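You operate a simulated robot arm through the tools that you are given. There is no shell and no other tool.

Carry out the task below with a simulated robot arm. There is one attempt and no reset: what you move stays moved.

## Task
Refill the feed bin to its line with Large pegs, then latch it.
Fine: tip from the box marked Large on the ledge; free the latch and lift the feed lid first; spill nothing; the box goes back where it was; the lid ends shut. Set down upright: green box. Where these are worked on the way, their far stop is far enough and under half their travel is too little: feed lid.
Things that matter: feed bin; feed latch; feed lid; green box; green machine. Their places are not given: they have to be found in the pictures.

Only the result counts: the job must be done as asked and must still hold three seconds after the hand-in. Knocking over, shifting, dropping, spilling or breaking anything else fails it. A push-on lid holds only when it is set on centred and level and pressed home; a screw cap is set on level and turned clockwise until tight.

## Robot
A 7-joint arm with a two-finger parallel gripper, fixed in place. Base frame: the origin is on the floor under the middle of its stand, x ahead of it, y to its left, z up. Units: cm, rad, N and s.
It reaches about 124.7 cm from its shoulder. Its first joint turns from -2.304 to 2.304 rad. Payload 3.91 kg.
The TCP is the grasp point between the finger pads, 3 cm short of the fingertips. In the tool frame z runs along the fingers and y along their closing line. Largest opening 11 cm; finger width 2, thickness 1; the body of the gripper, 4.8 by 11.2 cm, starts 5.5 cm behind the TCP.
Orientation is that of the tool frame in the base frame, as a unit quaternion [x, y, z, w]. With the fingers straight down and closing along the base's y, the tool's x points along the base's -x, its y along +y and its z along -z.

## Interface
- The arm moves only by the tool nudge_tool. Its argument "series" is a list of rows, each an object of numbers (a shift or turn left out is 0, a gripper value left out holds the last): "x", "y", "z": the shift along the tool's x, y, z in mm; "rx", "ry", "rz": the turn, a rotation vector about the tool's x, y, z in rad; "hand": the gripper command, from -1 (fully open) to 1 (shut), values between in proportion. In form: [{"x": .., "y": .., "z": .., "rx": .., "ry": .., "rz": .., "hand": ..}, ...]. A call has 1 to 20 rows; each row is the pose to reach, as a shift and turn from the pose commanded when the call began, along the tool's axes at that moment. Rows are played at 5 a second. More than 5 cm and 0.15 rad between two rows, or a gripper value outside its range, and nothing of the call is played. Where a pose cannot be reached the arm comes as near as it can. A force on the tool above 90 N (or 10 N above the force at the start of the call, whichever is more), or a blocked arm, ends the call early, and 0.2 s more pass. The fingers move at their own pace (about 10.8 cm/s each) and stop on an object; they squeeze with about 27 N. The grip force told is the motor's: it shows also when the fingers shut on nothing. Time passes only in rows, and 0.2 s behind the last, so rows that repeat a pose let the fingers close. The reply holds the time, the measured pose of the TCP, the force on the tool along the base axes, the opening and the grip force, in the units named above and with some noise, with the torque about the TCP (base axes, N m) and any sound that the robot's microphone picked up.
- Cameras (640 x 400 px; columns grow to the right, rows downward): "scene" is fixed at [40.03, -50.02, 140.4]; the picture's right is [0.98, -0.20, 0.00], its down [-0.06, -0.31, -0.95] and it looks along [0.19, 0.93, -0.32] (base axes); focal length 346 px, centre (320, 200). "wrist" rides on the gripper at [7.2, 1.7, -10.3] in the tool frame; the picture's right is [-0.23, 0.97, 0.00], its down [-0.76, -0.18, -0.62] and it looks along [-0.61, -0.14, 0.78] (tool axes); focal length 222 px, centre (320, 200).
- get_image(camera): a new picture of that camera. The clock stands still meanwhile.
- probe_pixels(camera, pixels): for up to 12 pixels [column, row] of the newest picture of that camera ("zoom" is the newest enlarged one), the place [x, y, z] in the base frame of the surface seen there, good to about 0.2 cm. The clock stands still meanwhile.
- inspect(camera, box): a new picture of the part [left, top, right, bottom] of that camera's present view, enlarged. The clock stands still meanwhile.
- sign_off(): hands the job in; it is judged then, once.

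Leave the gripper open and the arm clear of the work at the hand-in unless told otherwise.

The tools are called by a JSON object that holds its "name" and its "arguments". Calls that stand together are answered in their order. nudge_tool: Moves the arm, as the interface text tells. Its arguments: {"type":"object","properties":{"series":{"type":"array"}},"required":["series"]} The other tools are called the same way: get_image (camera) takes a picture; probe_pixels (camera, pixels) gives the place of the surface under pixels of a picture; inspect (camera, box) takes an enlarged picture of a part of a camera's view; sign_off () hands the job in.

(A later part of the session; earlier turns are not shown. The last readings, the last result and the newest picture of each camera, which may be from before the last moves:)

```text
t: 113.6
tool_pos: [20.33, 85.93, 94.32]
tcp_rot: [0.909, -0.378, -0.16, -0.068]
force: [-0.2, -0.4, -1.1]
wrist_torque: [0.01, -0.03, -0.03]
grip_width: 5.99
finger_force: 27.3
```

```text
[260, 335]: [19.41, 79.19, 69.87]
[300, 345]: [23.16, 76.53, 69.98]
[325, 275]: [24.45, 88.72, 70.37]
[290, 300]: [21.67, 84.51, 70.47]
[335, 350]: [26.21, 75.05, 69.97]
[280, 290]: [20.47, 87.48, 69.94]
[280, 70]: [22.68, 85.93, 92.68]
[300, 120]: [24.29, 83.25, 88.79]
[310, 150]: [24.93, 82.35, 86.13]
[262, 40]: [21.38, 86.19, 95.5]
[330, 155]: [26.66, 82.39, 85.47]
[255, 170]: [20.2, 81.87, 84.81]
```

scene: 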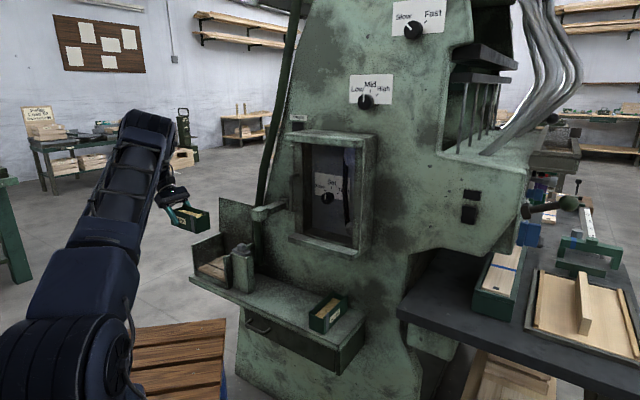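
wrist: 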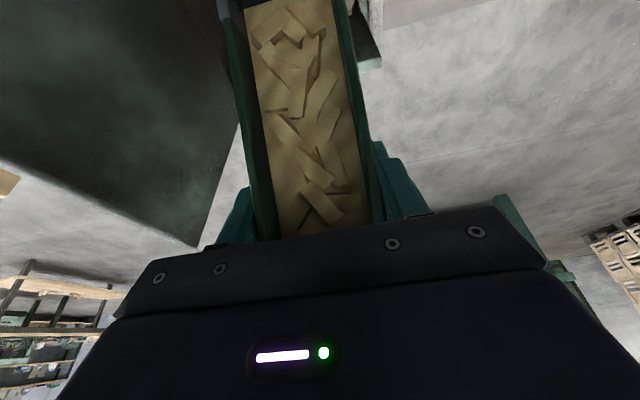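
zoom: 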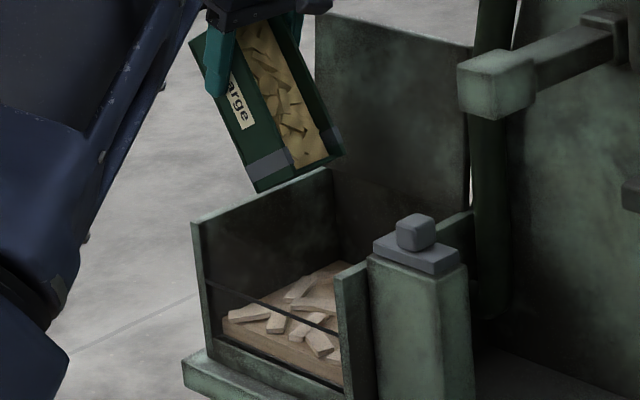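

The bed has risen from about 69.3 to about 70.0, so pegs are flowing in steadily with none outside. I'll hold this tilt for 2 seconds and see how the level moves.

{"name": "nudge_tool", "arguments": {"series": [{"hand": 1}, {"hand": 1}, {"hand": 1}, {"hand": 1}, {"hand": 1}, {"hand": 1}, {"hand": 1}, {"hand": 1}, {"hand": 1}, {"hand": 1}]}}

{"name": "inspect", "arguments": {"camera": "scene", "box": [195, 195, 245, 285]}}

{"name": "probe_pixels", "arguments": {"camera": "zoom", "pixels": [[260, 335], [300, 345], [325, 275], [290, 300], [335, 350], [280, 290], [280, 70], [300, 120], [310, 150], [262, 40]]}}

```text
t: 115.8
tool_pos: [20.46, 86.06, 94.3]
tcp_rot: [0.909, -0.378, -0.16, -0.067]
force: [0.0, -0.3, -0.9]
wrist_torque: [0.02, 0.02, 0.0]
grip_width: 5.97
finger_force: 27.2
```

```text
4.44 times, centred on (220, 240) of scene
```

zoom: 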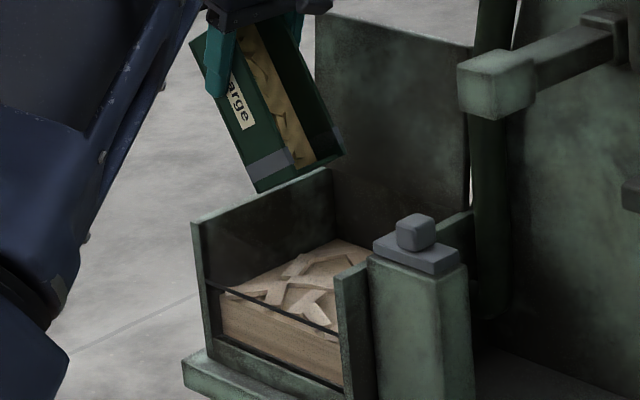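

```text
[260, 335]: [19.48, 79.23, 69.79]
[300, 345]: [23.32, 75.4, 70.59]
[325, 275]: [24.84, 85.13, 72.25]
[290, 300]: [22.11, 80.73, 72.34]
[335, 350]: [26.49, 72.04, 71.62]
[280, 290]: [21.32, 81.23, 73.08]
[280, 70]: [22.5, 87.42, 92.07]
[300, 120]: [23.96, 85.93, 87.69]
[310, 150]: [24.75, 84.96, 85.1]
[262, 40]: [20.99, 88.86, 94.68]
```

The level rose to about 72.3 and the box is about half empty. I'll zoom in on the window to judge the level against the line before adding more.

{"name": "inspect", "arguments": {"camera": "scene", "box": [200, 245, 230, 275]}}

{"name": "probe_pixels", "arguments": {"camera": "zoom", "pixels": [[150, 160], [200, 130], [250, 110], [300, 100], [350, 130], [260, 200], [330, 230], [300, 170], [220, 230], [350, 300], [380, 120], [180, 190]]}}

```text
13.33 times, centred on (215, 260) of scene
```

zoom: 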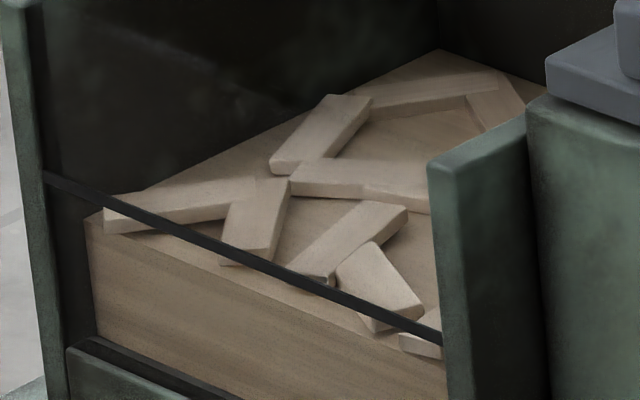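

```text
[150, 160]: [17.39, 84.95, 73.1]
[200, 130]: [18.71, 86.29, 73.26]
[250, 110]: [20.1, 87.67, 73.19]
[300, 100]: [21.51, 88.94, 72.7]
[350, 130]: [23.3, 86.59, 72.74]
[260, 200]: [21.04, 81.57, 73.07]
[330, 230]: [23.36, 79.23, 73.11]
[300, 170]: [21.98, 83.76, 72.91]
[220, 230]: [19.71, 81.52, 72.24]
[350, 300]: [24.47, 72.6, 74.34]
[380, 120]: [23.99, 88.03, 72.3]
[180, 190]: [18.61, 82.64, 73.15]
```

The flat bed is at about 72.3 with loose pegs to 73.1, and the line is at 74.3. I'll hold the tilt for about another second.

{"name": "nudge_tool", "arguments": {"series": [{"hand": 1}, {"hand": 1}, {"hand": 1}, {"hand": 1}]}}

{"name": "inspect", "arguments": {"camera": "scene", "box": [200, 245, 230, 275]}}

{"name": "probe_pixels", "arguments": {"camera": "zoom", "pixels": [[150, 160], [200, 130], [250, 110], [350, 130], [220, 210], [330, 210], [380, 100], [350, 300], [400, 110], [180, 190], [270, 240], [120, 220]]}}

{"name": "inspect", "arguments": {"camera": "scene", "box": [195, 195, 245, 285]}}

```text
t: 116.8
tool_pos: [20.44, 85.95, 94.17]
tcp_rot: [0.909, -0.378, -0.16, -0.067]
force: [0.0, 0.4, -1.6]
wrist_torque: [0.03, 0.04, -0.02]
grip_width: 5.97
finger_force: 27.3
```

```text
13.33 times, centred on (215, 260) of scene
```

zoom: 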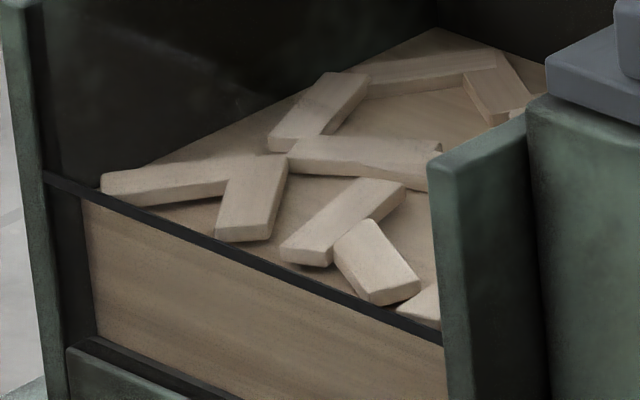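

```text
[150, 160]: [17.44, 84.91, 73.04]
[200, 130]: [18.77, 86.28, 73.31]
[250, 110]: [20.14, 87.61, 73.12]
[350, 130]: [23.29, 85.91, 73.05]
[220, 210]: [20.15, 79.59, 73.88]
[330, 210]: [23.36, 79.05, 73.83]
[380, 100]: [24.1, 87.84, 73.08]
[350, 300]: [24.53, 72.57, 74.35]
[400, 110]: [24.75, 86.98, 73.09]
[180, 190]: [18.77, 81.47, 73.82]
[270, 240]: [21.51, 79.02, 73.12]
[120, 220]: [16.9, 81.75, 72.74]
```

```text
4.44 times, centred on (220, 240) of scene
```

zoom: 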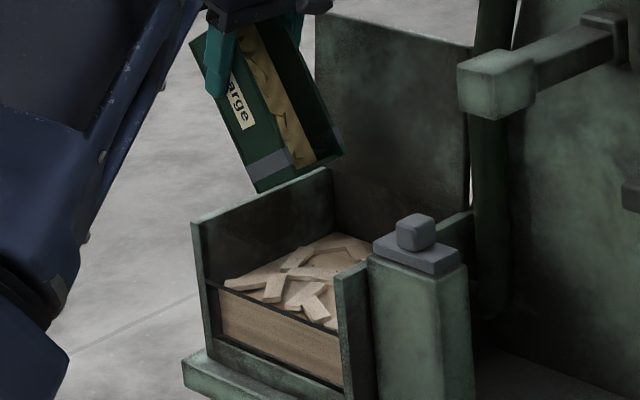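

The flat bed is now at about 73.1. I'll check the front edge of the bed against the line more directly.

{"name": "inspect", "arguments": {"camera": "scene", "box": [200, 252, 216, 268]}}

{"name": "probe_pixels", "arguments": {"camera": "zoom", "pixels": [[150, 150], [200, 190], [250, 200], [300, 225], [150, 190], [200, 215], [260, 240], [350, 270], [400, 280], [450, 310], [120, 160], [320, 300]]}}

```text
16.00 times, centred on (208, 260) of scene
```

zoom: 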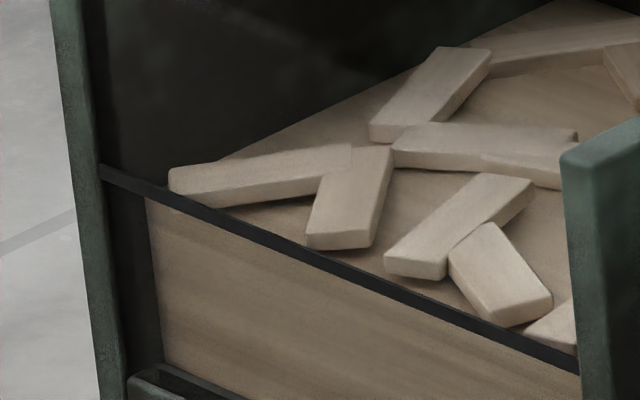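

```text
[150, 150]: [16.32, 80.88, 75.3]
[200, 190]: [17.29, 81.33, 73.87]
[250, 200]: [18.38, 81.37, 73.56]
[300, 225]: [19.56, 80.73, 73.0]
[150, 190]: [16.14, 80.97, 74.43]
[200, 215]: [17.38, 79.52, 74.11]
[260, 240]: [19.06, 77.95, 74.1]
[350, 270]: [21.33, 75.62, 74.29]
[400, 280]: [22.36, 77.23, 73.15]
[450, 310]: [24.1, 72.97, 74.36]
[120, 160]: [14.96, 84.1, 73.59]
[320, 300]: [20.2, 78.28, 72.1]
```

The bed's front is about 1 cm behind the glass line, so it looks closer than it is: the bed is at 73.1 and the line centre is about 74.25. I'll hold about one more second.

{"name": "nudge_tool", "arguments": {"series": [{"hand": 1}, {"hand": 1}, {"hand": 1}, {"hand": 1}]}}

{"name": "inspect", "arguments": {"camera": "scene", "box": [200, 245, 230, 275]}}

{"name": "probe_pixels", "arguments": {"camera": "zoom", "pixels": [[150, 160], [200, 130], [350, 120], [220, 210], [330, 200], [380, 100], [350, 300], [400, 100], [180, 190], [270, 230], [200, 165], [420, 90]]}}

```text
t: 117.8
tool_pos: [20.4, 85.94, 94.27]
tcp_rot: [0.91, -0.377, -0.16, -0.067]
force: [0.2, 0.7, -2.6]
wrist_torque: [0.01, 0.02, 0.01]
grip_width: 6.0
finger_force: 26.9
```

```text
13.33 times, centred on (215, 260) of scene
```

zoom: 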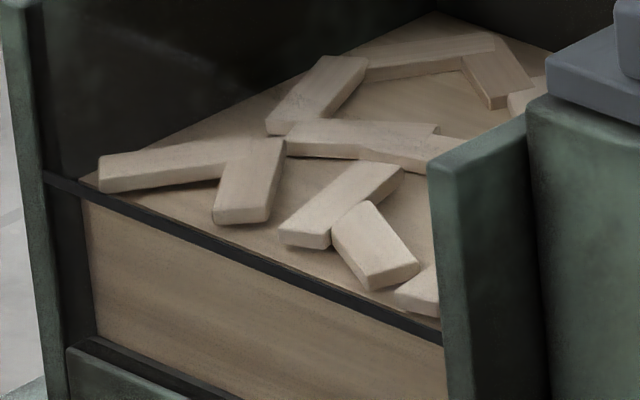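

```text
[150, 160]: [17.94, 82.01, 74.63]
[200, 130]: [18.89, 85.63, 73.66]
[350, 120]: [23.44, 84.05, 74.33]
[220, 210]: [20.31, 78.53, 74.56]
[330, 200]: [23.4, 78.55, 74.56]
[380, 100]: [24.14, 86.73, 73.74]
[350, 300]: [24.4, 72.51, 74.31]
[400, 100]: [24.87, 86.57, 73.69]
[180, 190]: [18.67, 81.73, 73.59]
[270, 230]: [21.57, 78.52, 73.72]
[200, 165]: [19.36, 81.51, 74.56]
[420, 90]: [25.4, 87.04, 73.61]
```

The bed is at 73.65, with loose pegs up to 74.55. A little more is needed, so I'll hold about one more second.

{"name": "nudge_tool", "arguments": {"series": [{"hand": 1}, {"hand": 1}, {"hand": 1}, {"hand": 1}]}}

{"name": "inspect", "arguments": {"camera": "scene", "box": [200, 245, 230, 275]}}

{"name": "probe_pixels", "arguments": {"camera": "zoom", "pixels": [[150, 160], [200, 130], [350, 120], [220, 210], [330, 200], [380, 100], [350, 300], [400, 100], [180, 190], [270, 230], [210, 120], [420, 90]]}}

{"name": "inspect", "arguments": {"camera": "scene", "box": [195, 195, 245, 285]}}

```text
t: 118.8
tool_pos: [20.49, 85.96, 94.31]
tcp_rot: [0.909, -0.378, -0.16, -0.067]
force: [-1.2, 0.1, -1.6]
wrist_torque: [0.01, 0.03, -0.01]
grip_width: 5.97
finger_force: 27.5
```

```text
13.33 times, centred on (215, 260) of scene
```

zoom: 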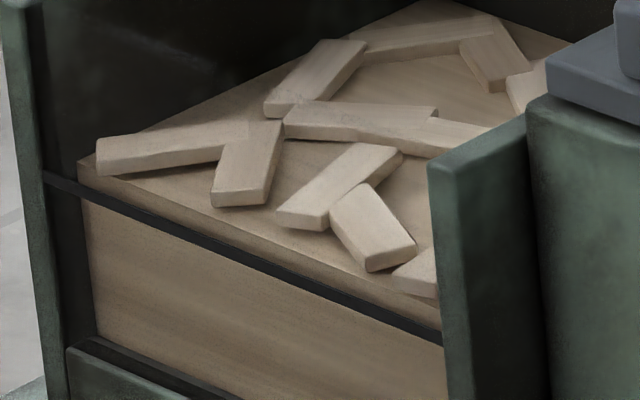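

```text
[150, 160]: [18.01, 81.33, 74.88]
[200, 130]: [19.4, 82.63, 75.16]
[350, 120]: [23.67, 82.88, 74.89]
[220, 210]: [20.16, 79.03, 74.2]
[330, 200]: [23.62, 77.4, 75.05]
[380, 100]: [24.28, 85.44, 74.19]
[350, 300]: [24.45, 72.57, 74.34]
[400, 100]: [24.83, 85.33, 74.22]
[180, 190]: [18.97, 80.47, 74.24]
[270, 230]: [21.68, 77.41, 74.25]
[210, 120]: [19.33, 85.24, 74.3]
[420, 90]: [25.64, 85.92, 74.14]
```

```text
4.44 times, centred on (220, 240) of scene
```

zoom: 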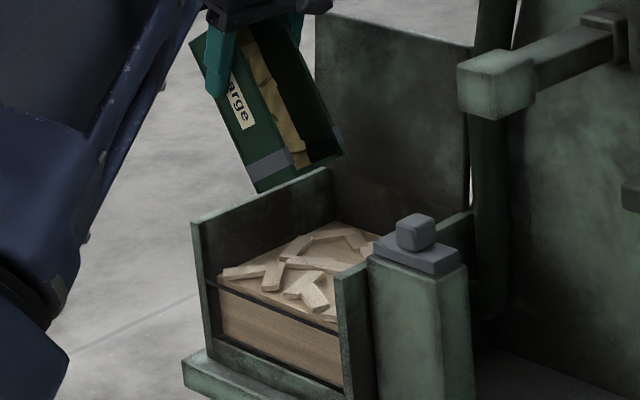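

The flat bed is at 74.2, right at the line (74.25). I'll tip the box back level promptly along the same path.

{"name": "nudge_tool", "arguments": {"series": [{"x": -6.3, "y": 0, "z": 8.7, "ry": 0.14, "hand": 1}, {"x": -12.7, "y": 0, "z": 17.4, "ry": 0.28}, {"x": -12.5, "y": 1, "z": 25, "ry": 0.4}, {"x": -11.3, "y": 2, "z": 33.2, "ry": 0.524}, {"x": -6, "y": 4, "z": 44, "ry": 0.655}, {"x": 0.5, "y": 6, "z": 54, "ry": 0.785}, {"x": 9, "y": 9, "z": 66, "ry": 0.916}, {"x": 17.6, "y": 12, "z": 78.8, "ry": 1.047}, {"x": 17.6, "y": 12, "z": 78.8, "ry": 1.047}]}}

{"name": "inspect", "arguments": {"camera": "scene", "box": [200, 245, 230, 275]}}

{"name": "probe_pixels", "arguments": {"camera": "zoom", "pixels": [[220, 210], [380, 100], [350, 300], [400, 100], [180, 190], [270, 230], [210, 120], [420, 90], [260, 100], [450, 60]]}}

{"name": "get_image", "arguments": {"camera": "wrist"}}

{"name": "get_image", "arguments": {"camera": "scene"}}

```text
t: 120.8
tool_pos: [18.73, 85.86, 86.29]
tcp_rot: [0.868, -0.361, 0.316, 0.13]
force: [-0.1, 0.1, -1.6]
wrist_torque: [0.05, 0.05, 0.0]
grip_width: 5.96
finger_force: 27.3
```

```text
13.33 times, centred on (215, 260) of scene
```

zoom: 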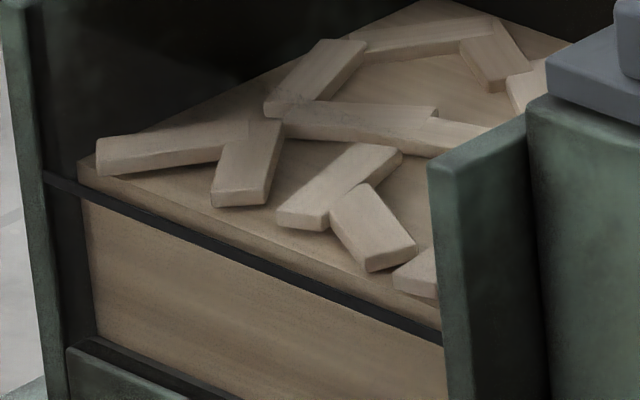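

```text
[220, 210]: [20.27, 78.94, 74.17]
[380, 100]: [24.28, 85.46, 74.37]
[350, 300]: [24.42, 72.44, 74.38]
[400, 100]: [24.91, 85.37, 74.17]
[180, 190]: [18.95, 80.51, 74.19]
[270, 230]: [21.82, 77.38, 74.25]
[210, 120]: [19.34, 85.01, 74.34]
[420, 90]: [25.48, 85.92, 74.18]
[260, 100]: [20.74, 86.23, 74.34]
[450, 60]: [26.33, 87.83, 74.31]
```

```text
taken
```

wrist: 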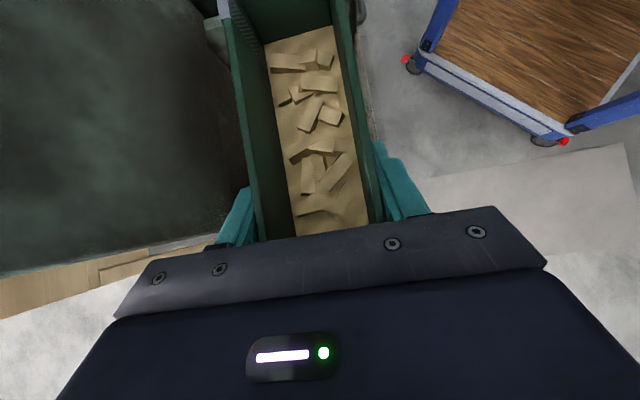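

```text
taken
```

scene: 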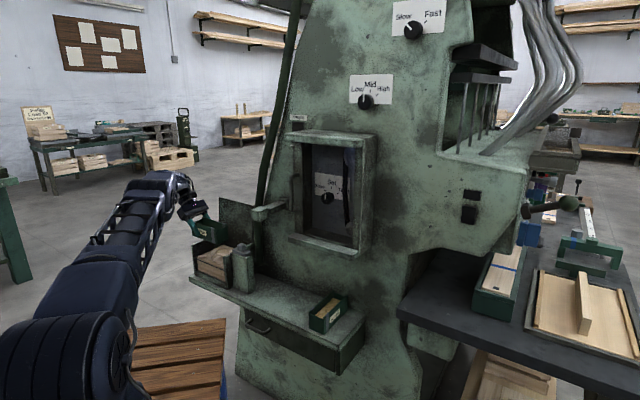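

The level holds at 74.2–74.35, at the line, with nothing spilled, and the box still holds some pegs. Now I'll carry the box back: lift and move out to the front first.

{"name": "nudge_tool", "arguments": {"series": [{"x": 9.6, "y": 5, "z": -11.5, "hand": 1}, {"x": 25.7, "y": 15, "z": -30.6}, {"x": 39.1, "y": 35, "z": -38.9}, {"x": 50.9, "y": 60, "z": -42.1}, {"x": 63.5, "y": 85, "z": -44.6}, {"x": 72.4, "y": 100, "z": -47.5}, {"x": 72.4, "y": 100, "z": -47.5}]}}

{"name": "get_image", "arguments": {"camera": "wrist"}}

```text
t: 122.4
tool_pos: [13.54, 76.95, 94.63]
tcp_rot: [0.868, -0.36, 0.316, 0.131]
force: [0.2, -0.1, -1.9]
wrist_torque: [0.04, 0.03, 0.0]
grip_width: 5.99
finger_force: 27.0
```

```text
taken
```

wrist: 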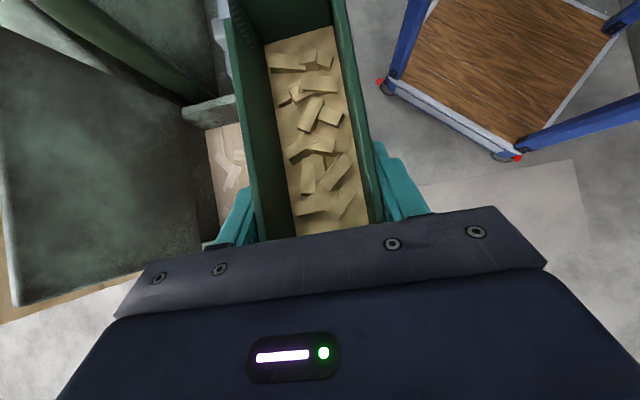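

Carrying it back along the same route to the open space.

{"name": "nudge_tool", "arguments": {"series": [{"x": 12, "y": 9, "z": 7, "hand": 1}, {"x": 33, "y": 23, "z": 20}, {"x": 57, "y": 40, "z": 34}, {"x": 82, "y": 57, "z": 49}, {"x": 106, "y": 74, "z": 63}, {"x": 128.8, "y": 90, "z": 76.6}, {"x": 153, "y": 100, "z": 95}, {"x": 177, "y": 109, "z": 114}, {"x": 201, "y": 118, "z": 133}, {"x": 226, "y": 128, "z": 152}, {"x": 251, "y": 139, "z": 172}, {"x": 274, "y": 148, "z": 190}, {"x": 291, "y": 155, "z": 203}, {"x": 299.4, "y": 158, "z": 209.2}, {"x": 299.4, "y": 158, "z": 209.2}]}}

{"name": "nudge_tool", "arguments": {"series": [{"rx": -0.032, "rz": 0.038, "hand": 1}, {"rx": -0.084, "rz": 0.1}, {"rx": -0.155, "rz": 0.184}, {"rx": -0.225, "rz": 0.268}, {"rx": -0.296, "rz": 0.353}, {"rx": -0.366, "rz": 0.437}, {"rx": -0.437, "rz": 0.521}, {"rx": -0.508, "rz": 0.606}, {"rx": -0.578, "rz": 0.69}, {"rx": -0.649, "rz": 0.774}, {"rx": -0.719, "rz": 0.858}, {"rx": -0.764, "rz": 0.912}, {"rx": -0.783, "rz": 0.934}, {"rx": -0.783, "rz": 0.934}]}}

{"name": "get_image", "arguments": {"camera": "scene"}}

{"name": "get_image", "arguments": {"camera": "wrist"}}

```text
t: 125.6
tool_pos: [27.88, 40.08, 97.74]
tcp_rot: [0.868, -0.361, 0.315, 0.131]
force: [0.5, -0.4, -1.7]
wrist_torque: [0.06, 0.05, 0.01]
grip_width: 5.97
finger_force: 26.3
```

```text
t: 128.6
tool_pos: [28.03, 40.14, 97.64]
tcp_rot: [-0.505, 0.793, -0.184, -0.288]
force: [0.0, -0.6, -1.2]
wrist_torque: [0.09, -0.04, 0.0]
grip_width: 5.97
finger_force: 27.0
```

```text
taken
```

scene: 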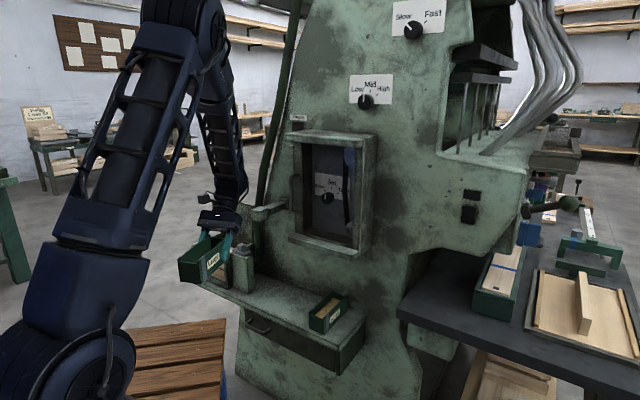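

```text
taken
```

wrist: 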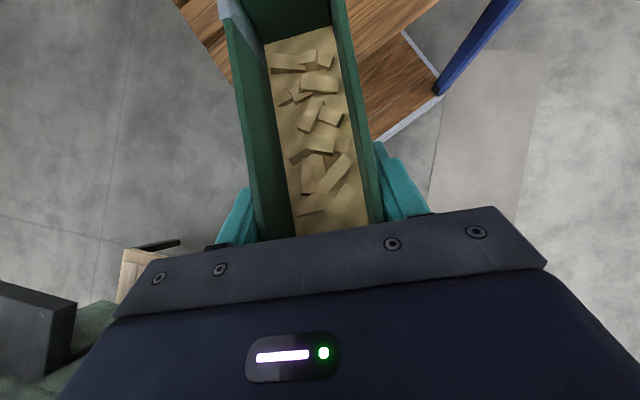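

Next stage of the turn back.

{"name": "nudge_tool", "arguments": {"series": [{"rx": -0.032, "rz": 0.038, "hand": 1}, {"rx": -0.084, "rz": 0.1}, {"rx": -0.155, "rz": 0.184}, {"rx": -0.225, "rz": 0.268}, {"rx": -0.296, "rz": 0.352}, {"rx": -0.367, "rz": 0.437}, {"rx": -0.437, "rz": 0.521}, {"rx": -0.508, "rz": 0.605}, {"rx": -0.579, "rz": 0.689}, {"rx": -0.649, "rz": 0.773}, {"rx": -0.706, "rz": 0.841}, {"rx": -0.741, "rz": 0.883}, {"rx": -0.757, "rz": 0.902}, {"rx": -0.757, "rz": 0.902}]}}

{"name": "nudge_tool", "arguments": {"series": [{"rx": -0.032, "rz": 0.038, "hand": 1}, {"rx": -0.084, "rz": 0.1}, {"rx": -0.155, "rz": 0.184}, {"rx": -0.225, "rz": 0.268}, {"rx": -0.296, "rz": 0.352}, {"rx": -0.367, "rz": 0.437}, {"rx": -0.437, "rz": 0.521}, {"rx": -0.508, "rz": 0.605}, {"rx": -0.579, "rz": 0.689}, {"rx": -0.649, "rz": 0.773}, {"rx": -0.706, "rz": 0.841}, {"rx": -0.741, "rz": 0.883}, {"rx": -0.757, "rz": 0.902}, {"rx": -0.757, "rz": 0.902}]}}

{"name": "get_image", "arguments": {"camera": "scene"}}

{"name": "get_image", "arguments": {"camera": "wrist"}}

```text
t: 131.6
tool_pos: [27.91, 40.19, 97.9]
tcp_rot: [0.019, 0.939, 0.007, -0.342]
force: [0.1, 0.7, -1.3]
wrist_torque: [-0.02, -0.06, 0.01]
grip_width: 5.96
finger_force: 27.2
```

```text
t: 134.6
tool_pos: [27.89, 40.11, 97.79]
tcp_rot: [0.538, 0.77, 0.196, -0.281]
force: [-0.2, -0.8, -1.7]
wrist_torque: [-0.04, -0.04, 0.0]
grip_width: 5.98
finger_force: 27.1
```

```text
taken
```

scene: 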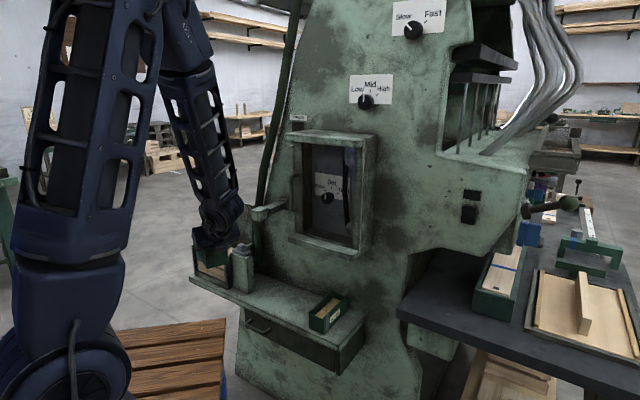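

```text
taken
```

wrist: 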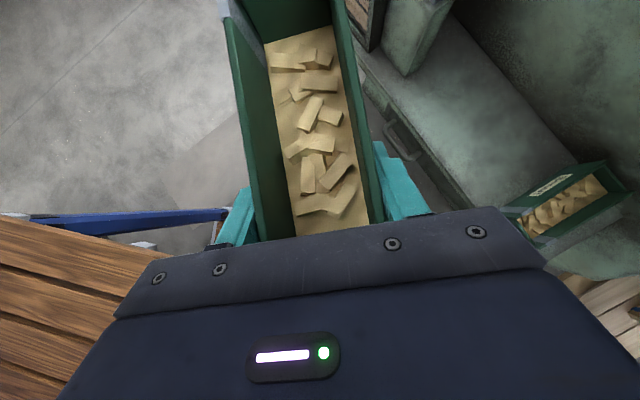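

The box is level, with its axis 25° off its original direction. I'll bring it back over the ledge to the placing spot, stopping 1.5 cm above.

{"name": "nudge_tool", "arguments": {"series": [{"x": -10, "y": 9, "z": 3.4, "hand": 1}, {"x": -30, "y": 27, "z": 10}, {"x": -55, "y": 50, "z": 19}, {"x": -80, "y": 73, "z": 27}, {"x": -105, "y": 96, "z": 36}, {"x": -130, "y": 118.7, "z": 44.3}, {"x": -126, "y": 135, "z": 71}, {"x": -122, "y": 151, "z": 98}, {"x": -118, "y": 167, "z": 125}, {"x": -113, "y": 184, "z": 153}, {"x": -109, "y": 199.3, "z": 179.7}, {"x": -114, "y": 206, "z": 201}, {"x": -119, "y": 213, "z": 222}, {"x": -122.4, "y": 219.5, "z": 240.4}, {"x": -122.4, "y": 219.5, "z": 240.4}]}}

{"name": "get_image", "arguments": {"camera": "wrist"}}

{"name": "inspect", "arguments": {"camera": "scene", "box": [230, 220, 350, 330]}}

```text
t: 137.8
tool_pos: [46.5, 53.5, 71.51]
tcp_rot: [0.538, 0.77, 0.197, -0.28]
force: [-0.9, 0.0, -1.4]
wrist_torque: [-0.05, 0.0, 0.0]
grip_width: 5.98
finger_force: 27.2
```

```text
taken
```

wrist: 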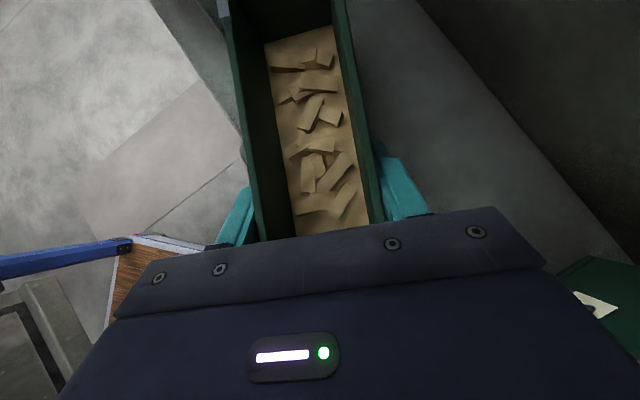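

```text
3.64 times, centred on (290, 275) of scene
```

zoom: 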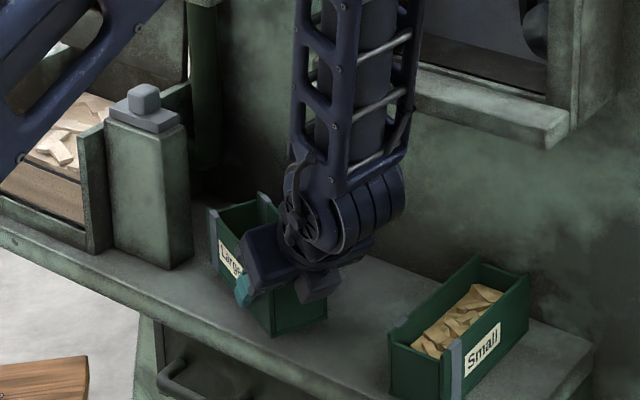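

The box hovers about 1.6 cm above the ledge, upright. I'll lower it gently until it touches.

{"name": "nudge_tool", "arguments": {"series": [{"x": -3, "z": 3.6, "hand": 1}, {"x": -6, "z": 7.2}, {"x": -8.2, "z": 9.8}, {"x": -9.5, "z": 11.3}, {"x": -10.3, "z": 12.2}, {"x": -10.3, "z": 12.2}]}}

```text
t: 139.2
tool_pos: [46.51, 53.43, 69.93]
tcp_rot: [0.537, 0.771, 0.197, -0.281]
force: [0.4, 0.0, -2.0]
wrist_torque: [-0.06, 0.0, -0.02]
grip_width: 5.99
finger_force: 26.4
```

It's still carrying the weight. I'll lower another 2 mm.

{"name": "nudge_tool", "arguments": {"series": [{"x": -0.7, "z": 0.8, "hand": 1}, {"x": -1.3, "z": 1.5}, {"x": -1.3, "z": 1.5}]}}

```text
t: 140.0
tool_pos: [46.53, 53.54, 69.75]
tcp_rot: [0.537, 0.771, 0.197, -0.28]
force: [-0.5, -4.5, 21.7]
wrist_torque: [-0.07, 0.25, 0.14]
grip_width: 5.97
finger_force: 26.7
```

It's in contact with the ledge (22 N). I'll ease up 1.5 mm, then open the fingers.

{"name": "nudge_tool", "arguments": {"series": [{"x": 0.9, "z": -1.1, "hand": 1}, {"x": 0.9, "z": -1.1, "hand": -0.2}, {"x": 0.9, "z": -1.1, "hand": -0.6}, {"x": 0.9, "z": -1.1, "hand": -1}, {"x": 0.9, "z": -1.1, "hand": -1}]}}

{"name": "get_image", "arguments": {"camera": "wrist"}}

```text
t: 141.2
tool_pos: [46.63, 53.45, 69.9]
tcp_rot: [0.538, 0.77, 0.197, -0.281]
force: [0.1, 0.3, 1.1]
wrist_torque: [0.01, 0.0, 0.01]
grip_width: 10.99
finger_force: 0.2
```

```text
taken
```

wrist: 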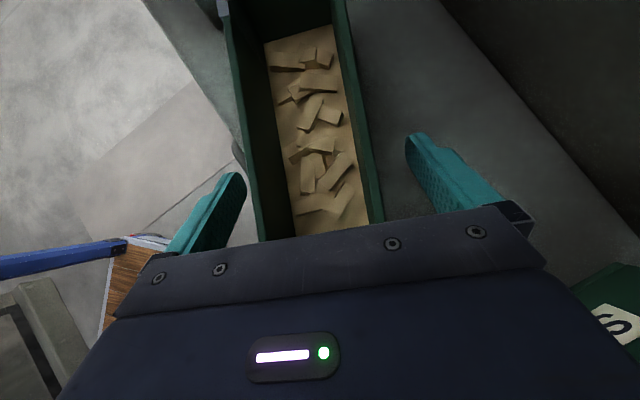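

Released. I'll retract straight back along the tool axis, then further away, and look at the box.

{"name": "nudge_tool", "arguments": {"series": [{"z": -15, "hand": -1}, {"z": -40}, {"z": -75}, {"z": -110}, {"z": -150}, {"z": -190}, {"z": -220}, {"z": -220}]}}

{"name": "inspect", "arguments": {"camera": "wrist", "box": [250, 0, 450, 150]}}

{"name": "get_image", "arguments": {"camera": "scene"}}

```text
t: 143.0
tool_pos: [51.46, 40.17, 86.56]
tcp_rot: [0.538, 0.77, 0.197, -0.281]
force: [0.4, -0.2, 0.9]
wrist_torque: [-0.01, -0.01, 0.0]
grip_width: 10.97
finger_force: 0.0
```

```text
2.67 times, centred on (350, 75) of wrist
```

zoom: 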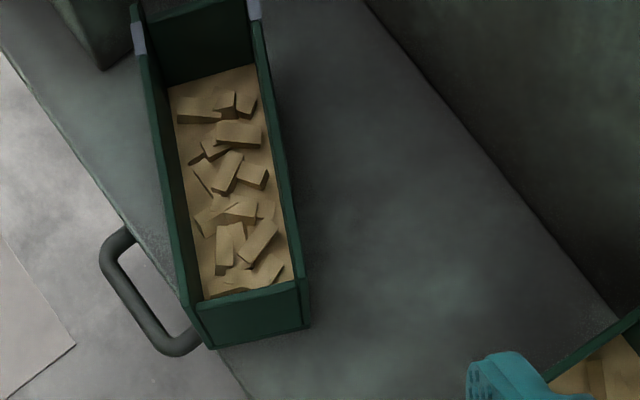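

```text
taken
```

scene: 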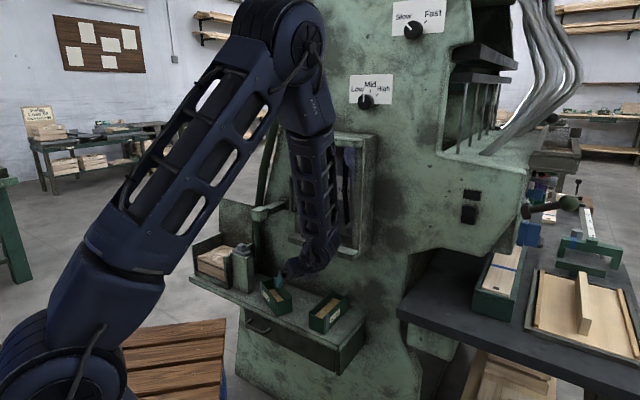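

The box stands upright on the ledge. I'll measure its pose from this view.

{"name": "probe_pixels", "arguments": {"camera": "zoom", "pixels": [[196, 302], [300, 278], [205, 345], [306, 325], [180, 230], [165, 150], [290, 220], [272, 120], [140, 20], [252, 15], [250, 300], [155, 90]]}}

```text
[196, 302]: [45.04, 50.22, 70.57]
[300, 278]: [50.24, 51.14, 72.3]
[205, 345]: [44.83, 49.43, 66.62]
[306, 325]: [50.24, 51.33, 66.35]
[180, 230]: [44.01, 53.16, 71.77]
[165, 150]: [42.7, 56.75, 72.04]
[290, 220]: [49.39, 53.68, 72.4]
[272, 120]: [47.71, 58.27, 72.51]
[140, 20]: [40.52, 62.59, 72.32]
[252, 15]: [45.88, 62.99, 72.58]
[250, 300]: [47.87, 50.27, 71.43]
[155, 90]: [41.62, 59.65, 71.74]
```

The box is upright at 24.8° to its original direction, centred near (s≈-8.4, t≈72.3); originally it was (s≈-7.8, t≈73.9). I'll straighten it with a low two-finger push from the front, which squares it up as it goes. First I'll re-orient the tool for that.

{"name": "nudge_tool", "arguments": {"series": [{"x": 1, "y": -18, "z": -4, "ry": -0.14, "hand": -1}, {"x": 2, "y": -36, "z": -9, "ry": -0.28}, {"x": 3, "y": -54, "z": -13, "ry": -0.42}, {"x": 4, "y": -72, "z": -18, "ry": -0.56}, {"x": 5, "y": -89, "z": -22, "ry": -0.698}, {"x": 5, "y": -89, "z": -22, "ry": -0.698}]}}

{"name": "nudge_tool", "arguments": {"series": [{"rz": -0.144, "hand": -0.4545}, {"rz": -0.287}, {"rz": -0.431}, {"rz": -0.574}, {"rz": -0.718}, {"rz": -0.861}, {"rz": -1.004}, {"rz": -1.148}, {"rz": -1.291}, {"rz": -1.435}, {"rz": -1.578}, {"rz": -1.722}, {"rz": -1.865}, {"rz": -2.007}, {"rz": -2.007}]}}

{"name": "nudge_tool", "arguments": {"series": [{"ry": -0.131, "hand": -0.4545}, {"ry": -0.262}, {"ry": -0.393}, {"ry": -0.524}, {"ry": -0.524}]}}

{"name": "get_image", "arguments": {"camera": "scene"}}

{"name": "get_image", "arguments": {"camera": "wrist"}}

```text
t: 144.4
tool_pos: [43.41, 36.13, 88.75]
tcp_rot: [0.573, 0.82, 0.002, 0.001]
force: [-0.1, 0.3, 0.4]
wrist_torque: [-0.04, 0.04, 0.05]
grip_width: 11.01
finger_force: 0.1
```

```text
t: 147.6
tool_pos: [43.44, 36.12, 88.76]
tcp_rot: [-0.384, 0.923, 0.0, 0.0]
force: [1.2, 0.0, 1.2]
wrist_torque: [0.0, -0.01, 0.0]
grip_width: 8.03
finger_force: 0.1
```

```text
t: 148.8
tool_pos: [43.27, 36.11, 88.76]
tcp_rot: [-0.37, 0.892, 0.1, 0.24]
force: [1.3, -0.2, 0.3]
wrist_torque: [-0.01, -0.03, -0.02]
grip_width: 8.0
finger_force: 0.0
```

```text
taken
```

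scene: 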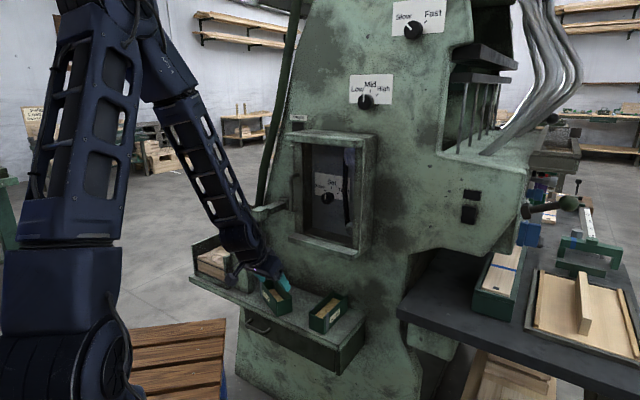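

```text
taken
```

wrist: 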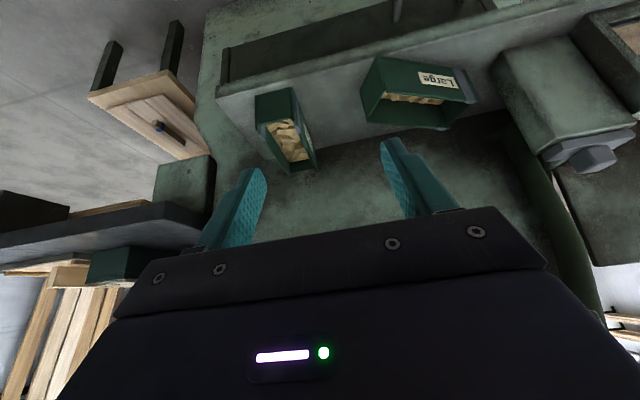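

I'll move left to centre on the box, then down in front of the ledge.

{"name": "nudge_tool", "arguments": {"series": [{"y": 40, "hand": -0.4545}, {"y": 85}, {"y": 135}, {"x": 12, "y": 135, "z": 45}, {"x": 25, "y": 135, "z": 92}, {"x": 38, "y": 135, "z": 138}, {"x": 50, "y": 135, "z": 184.7}, {"x": 50, "y": 135, "z": 184.7}]}}

{"name": "inspect", "arguments": {"camera": "scene", "box": [220, 230, 350, 340]}}

{"name": "get_image", "arguments": {"camera": "wrist"}}

```text
t: 150.6
tool_pos: [37.21, 49.05, 70.31]
tcp_rot: [-0.37, 0.892, 0.1, 0.24]
force: [-0.1, -0.5, -0.3]
wrist_torque: [-0.01, -0.02, -0.01]
grip_width: 8.0
finger_force: 0.0
```

```text
3.64 times, centred on (285, 285) of scene
```

zoom: 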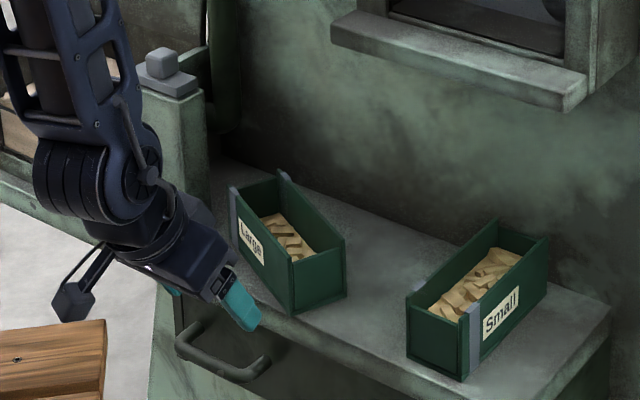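

```text
taken
```

wrist: 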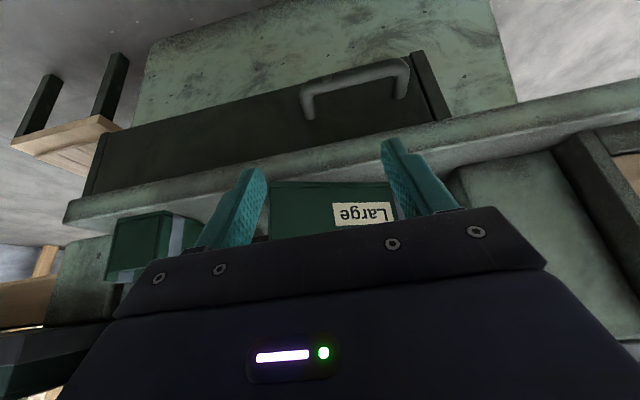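

Lined up with both fingertips low in front of the box. I'll push slowly towards the machine in stages.

{"name": "nudge_tool", "arguments": {"series": [{"x": -8.7, "z": 5, "hand": -0.4545}, {"x": -17.3, "z": 10}, {"x": -24.2, "z": 14}, {"x": -29.4, "z": 17}, {"x": -32.9, "z": 19}, {"x": -36.4, "z": 21}, {"x": -39.8, "z": 23}, {"x": -43.3, "z": 25}, {"x": -43.3, "z": 25}]}}

{"name": "inspect", "arguments": {"camera": "scene", "box": [220, 230, 350, 340]}}

```text
t: 152.6
tool_pos: [40.84, 52.64, 70.23]
tcp_rot: [-0.371, 0.892, 0.1, 0.239]
force: [-0.3, 0.2, 1.2]
wrist_torque: [0.0, -0.02, 0.03]
grip_width: 7.99
finger_force: 0.1
```

```text
3.64 times, centred on (285, 285) of scene
```

zoom: 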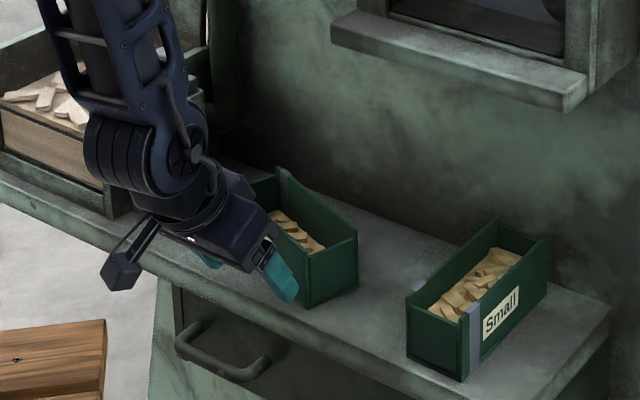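

It's turning back as intended. Continuing the push in small steps.

{"name": "nudge_tool", "arguments": {"series": [{"x": -3.5, "z": 2, "hand": -0.4545}, {"x": -6.9, "z": 4}, {"x": -10.4, "z": 6}, {"x": -13.9, "z": 8}, {"x": -16.5, "z": 9.5}, {"x": -16.5, "z": 9.5}]}}

{"name": "inspect", "arguments": {"camera": "scene", "box": [220, 230, 350, 340]}}

{"name": "get_image", "arguments": {"camera": "wrist"}}

{"name": "probe_pixels", "arguments": {"camera": "zoom", "pixels": [[310, 250], [358, 225], [311, 300], [355, 280], [285, 178], [260, 185], [345, 210], [320, 260]]}}

```text
t: 154.0
tool_pos: [42.19, 54.07, 70.27]
tcp_rot: [-0.37, 0.892, 0.099, 0.24]
force: [0.4, 0.4, 0.0]
wrist_torque: [0.0, 0.0, -0.02]
grip_width: 8.0
finger_force: 0.0
```

```text
3.64 times, centred on (285, 285) of scene
```

zoom: 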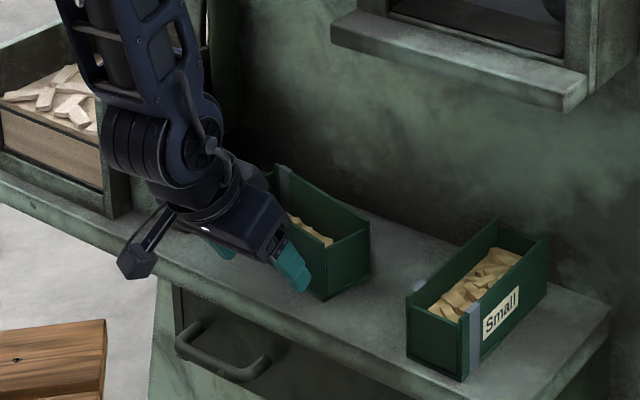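

```text
taken
```

wrist: 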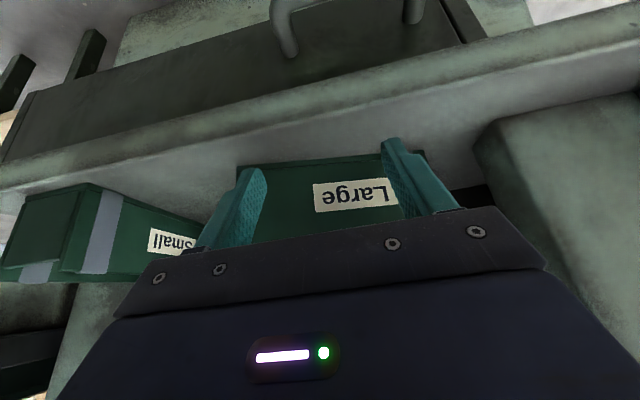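

```text
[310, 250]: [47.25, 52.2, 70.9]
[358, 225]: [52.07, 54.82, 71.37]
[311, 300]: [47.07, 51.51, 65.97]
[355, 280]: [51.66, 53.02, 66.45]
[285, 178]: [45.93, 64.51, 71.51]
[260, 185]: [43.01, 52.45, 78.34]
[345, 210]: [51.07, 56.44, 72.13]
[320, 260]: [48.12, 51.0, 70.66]
```

The box turned less than I hoped (about 13° remains), because its left end barely moves under this push. The end-wall pinch gave much better control, so I'll use that again: swing the right end out, draw the box slightly forward along its own axis, then swing it back square. First I'll back off, raise, and re-measure.

{"name": "nudge_tool", "arguments": {"series": [{"x": 13, "z": -7.5, "hand": -0.4545}, {"x": 34.6, "z": -20}, {"x": 18, "z": -50}, {"x": 0, "z": -80}, {"x": -15.4, "z": -106.6}, {"x": -15.4, "z": -106.6, "hand": 0.45}]}}

{"name": "nudge_tool", "arguments": {"series": [{"ry": -0.0875, "hand": 0.45}, {"ry": -0.175}, {"ry": -0.175}]}}

{"name": "inspect", "arguments": {"camera": "scene", "box": [240, 240, 340, 320]}}

{"name": "probe_pixels", "arguments": {"camera": "zoom", "pixels": [[355, 275], [410, 240], [355, 335], [412, 300], [240, 190], [290, 165], [380, 262], [345, 240], [330, 225], [310, 230], [240, 240], [300, 240]]}}

```text
t: 155.4
tool_pos: [39.29, 51.1, 80.17]
tcp_rot: [-0.37, 0.892, 0.1, 0.239]
force: [-0.6, 0.0, 0.3]
wrist_torque: [-0.01, 0.02, -0.03]
grip_width: 3.03
finger_force: 0.2
```

```text
t: 156.2
tool_pos: [39.3, 51.08, 80.33]
tcp_rot: [-0.36, 0.867, 0.132, 0.317]
force: [-0.6, -0.6, -0.1]
wrist_torque: [0.02, 0.0, 0.02]
grip_width: 3.03
finger_force: 0.1
```

```text
5.00 times, centred on (290, 280) of scene
```

zoom: 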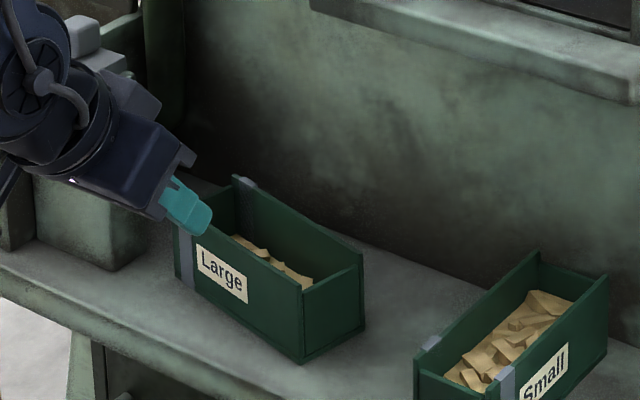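

```text
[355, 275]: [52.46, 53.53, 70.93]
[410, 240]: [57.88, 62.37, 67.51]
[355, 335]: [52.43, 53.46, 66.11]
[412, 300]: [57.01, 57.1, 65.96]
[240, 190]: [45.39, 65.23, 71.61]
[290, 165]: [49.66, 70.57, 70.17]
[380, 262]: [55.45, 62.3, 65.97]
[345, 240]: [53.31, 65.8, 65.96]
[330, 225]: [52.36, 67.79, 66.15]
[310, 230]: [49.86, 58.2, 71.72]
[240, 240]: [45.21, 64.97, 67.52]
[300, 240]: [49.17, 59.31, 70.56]
```

{"name": "probe_pixels", "arguments": {"camera": "zoom", "pixels": [[300, 292], [360, 262], [302, 356], [361, 322], [180, 282], [236, 185], [290, 272], [265, 255], [250, 290], [220, 315], [305, 240], [330, 300]]}}

```text
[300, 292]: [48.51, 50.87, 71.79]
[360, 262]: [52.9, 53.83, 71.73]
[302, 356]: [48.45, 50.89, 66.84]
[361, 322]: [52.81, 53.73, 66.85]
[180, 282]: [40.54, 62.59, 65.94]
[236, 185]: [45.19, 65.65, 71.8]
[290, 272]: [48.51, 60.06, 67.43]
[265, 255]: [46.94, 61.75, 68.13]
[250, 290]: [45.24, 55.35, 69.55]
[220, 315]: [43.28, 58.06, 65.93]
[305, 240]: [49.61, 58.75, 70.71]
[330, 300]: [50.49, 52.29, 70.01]
```

The pegs are now well below the rim, so I can pinch the end wall deeper. The box is at 11°. I'll move over the right end wall with a matching yaw.

{"name": "nudge_tool", "arguments": {"series": [{"x": 0, "y": -20, "z": 0, "rx": 0.03, "rz": 0.036, "hand": 0.45}, {"x": -15, "y": -40, "z": 22, "rx": 0.06, "rz": 0.073}, {"x": -30, "y": -55, "z": 45, "rx": 0.09, "rz": 0.11}, {"x": -45.3, "y": -67.4, "z": 68, "rx": 0.1235, "rz": 0.147}, {"x": -45.3, "y": -67.4, "z": 68, "rx": 0.1235, "rz": 0.147}]}}

{"name": "inspect", "arguments": {"camera": "scene", "box": [250, 235, 330, 305]}}

{"name": "get_image", "arguments": {"camera": "wrist"}}

```text
t: 157.4
tool_pos: [49.6, 52.01, 77.92]
tcp_rot: [-0.275, 0.897, 0.102, 0.329]
force: [-0.2, -0.5, 0.9]
wrist_torque: [0.0, -0.03, -0.04]
grip_width: 3.05
finger_force: 0.1
```

```text
5.71 times, centred on (290, 270) of scene
```

zoom: 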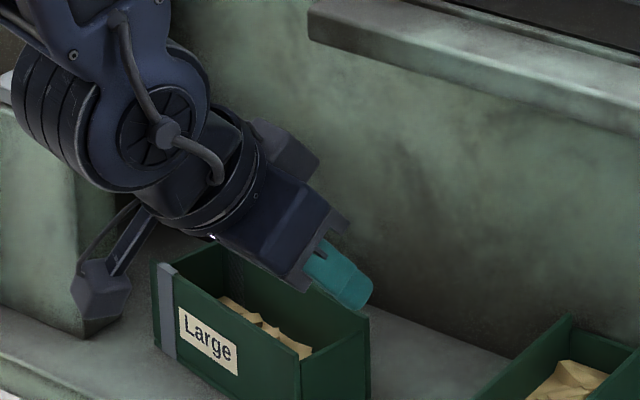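

```text
taken
```

wrist: 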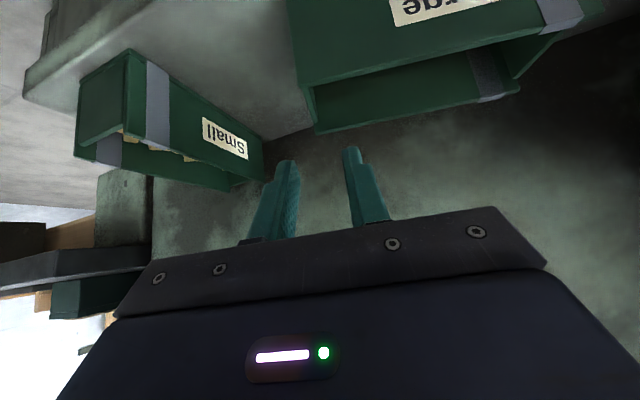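

Positioned over the end wall. I'll lower straight down so the tips reach about 2 cm below the rim, then pinch.

{"name": "nudge_tool", "arguments": {"series": [{"x": 8, "z": 9.4, "hand": 0.45}, {"x": 16, "z": 18.8}, {"x": 23, "z": 27}, {"x": 27, "z": 31.8}, {"x": 29.6, "z": 34.8}, {"x": 29.6, "z": 34.8}]}}

{"name": "get_image", "arguments": {"camera": "wrist"}}

{"name": "inspect", "arguments": {"camera": "scene", "box": [250, 235, 330, 305]}}

```text
t: 158.8
tool_pos: [49.55, 51.95, 73.3]
tcp_rot: [-0.275, 0.898, 0.101, 0.329]
force: [-0.3, 0.1, 0.1]
wrist_torque: [-0.02, 0.05, 0.01]
grip_width: 3.03
finger_force: 0.0
```

```text
taken
```

wrist: 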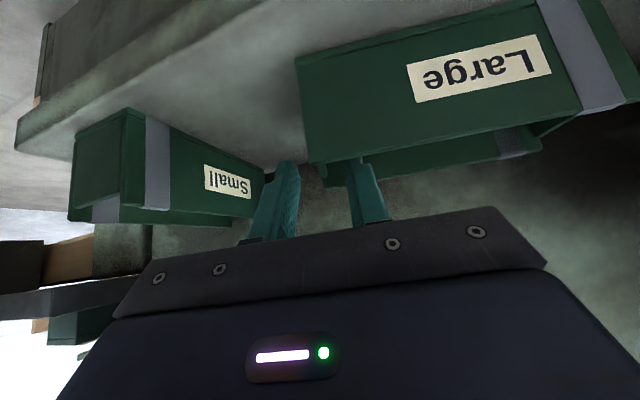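

```text
5.71 times, centred on (290, 270) of scene
```

zoom: 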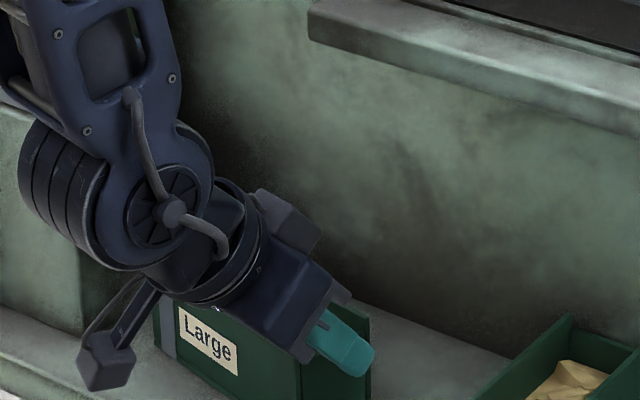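

{"name": "nudge_tool", "arguments": {"series": [{"hand": 0.7}, {"hand": 0.9}, {"hand": 1}, {"hand": 1}, {"hand": 1}]}}

```text
t: 160.0
tool_pos: [49.63, 51.96, 73.39]
tcp_rot: [-0.275, 0.898, 0.101, 0.328]
force: [-0.1, -0.9, 0.9]
wrist_torque: [-0.01, -0.04, 0.07]
grip_width: 0.41
finger_force: 27.1
```

Pinched at 0.41 cm and deep enough to hold the box's direction. I'll raise this end 4 mm and turn the box back by 11° about this end, so the left end slides forward to its place.

{"name": "nudge_tool", "arguments": {"series": [{"x": -1.3, "z": -1.5, "hand": 1}, {"x": -2.6, "z": -3.0}, {"x": -3.7, "y": -0.5, "z": -2.1, "rx": -0.0155, "rz": -0.018}, {"x": -4.7, "y": -1.1, "z": -1.3, "rx": -0.031, "rz": -0.0365}, {"x": -5.8, "y": -1.6, "z": -0.4, "rx": -0.0465, "rz": -0.055}, {"x": -6.8, "y": -2.1, "z": 0.5, "rx": -0.062, "rz": -0.073}, {"x": -7.9, "y": -2.7, "z": 1.4, "rx": -0.0775, "rz": -0.091}, {"x": -8.9, "y": -3.2, "z": 2.3, "rx": -0.093, "rz": -0.11}, {"x": -10, "y": -3.8, "z": 3.2, "rx": -0.1085, "rz": -0.128}, {"x": -11, "y": -4.3, "z": 4.1, "rx": -0.124, "rz": -0.146}, {"x": -11, "y": -4.3, "z": 4.1, "rx": -0.124, "rz": -0.146}]}}

{"name": "inspect", "arguments": {"camera": "scene", "box": [250, 235, 330, 305]}}

{"name": "get_image", "arguments": {"camera": "wrist"}}

```text
t: 162.4
tool_pos: [50.69, 52.23, 73.75]
tcp_rot: [-0.36, 0.867, 0.133, 0.317]
force: [-0.8, 0.1, -0.6]
wrist_torque: [-0.08, -0.06, -0.02]
grip_width: 0.47
finger_force: 26.8
```

```text
5.71 times, centred on (290, 270) of scene
```

zoom: 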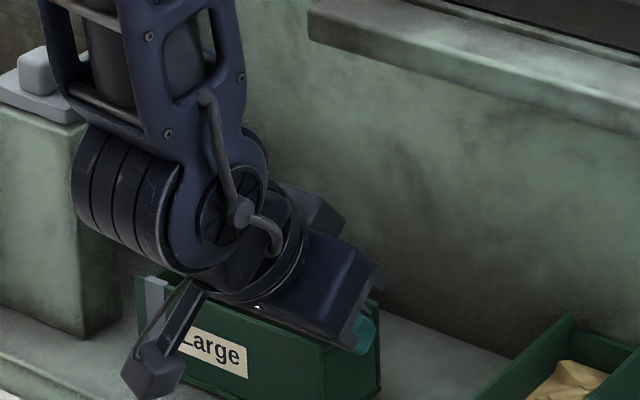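

```text
taken
```

wrist: 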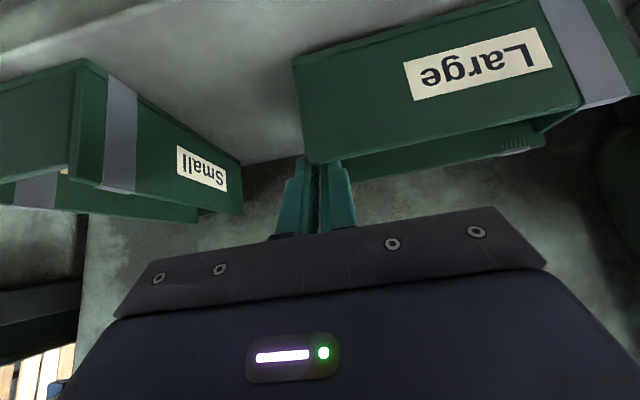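

The box turned rigidly with the tool. I'll measure it before letting go.

{"name": "probe_pixels", "arguments": {"camera": "zoom", "pixels": [[325, 350], [376, 310], [325, 395], [376, 375], [140, 300], [155, 350], [220, 385], [270, 385], [210, 350], [300, 360], [350, 370], [155, 280]]}}

```text
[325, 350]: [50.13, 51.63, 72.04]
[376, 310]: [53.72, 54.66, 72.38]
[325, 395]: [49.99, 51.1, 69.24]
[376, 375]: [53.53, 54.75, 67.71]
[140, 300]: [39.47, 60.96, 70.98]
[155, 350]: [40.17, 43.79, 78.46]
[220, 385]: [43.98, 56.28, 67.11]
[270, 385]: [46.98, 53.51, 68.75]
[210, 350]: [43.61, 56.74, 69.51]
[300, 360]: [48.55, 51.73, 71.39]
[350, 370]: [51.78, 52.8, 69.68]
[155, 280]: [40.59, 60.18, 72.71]
```

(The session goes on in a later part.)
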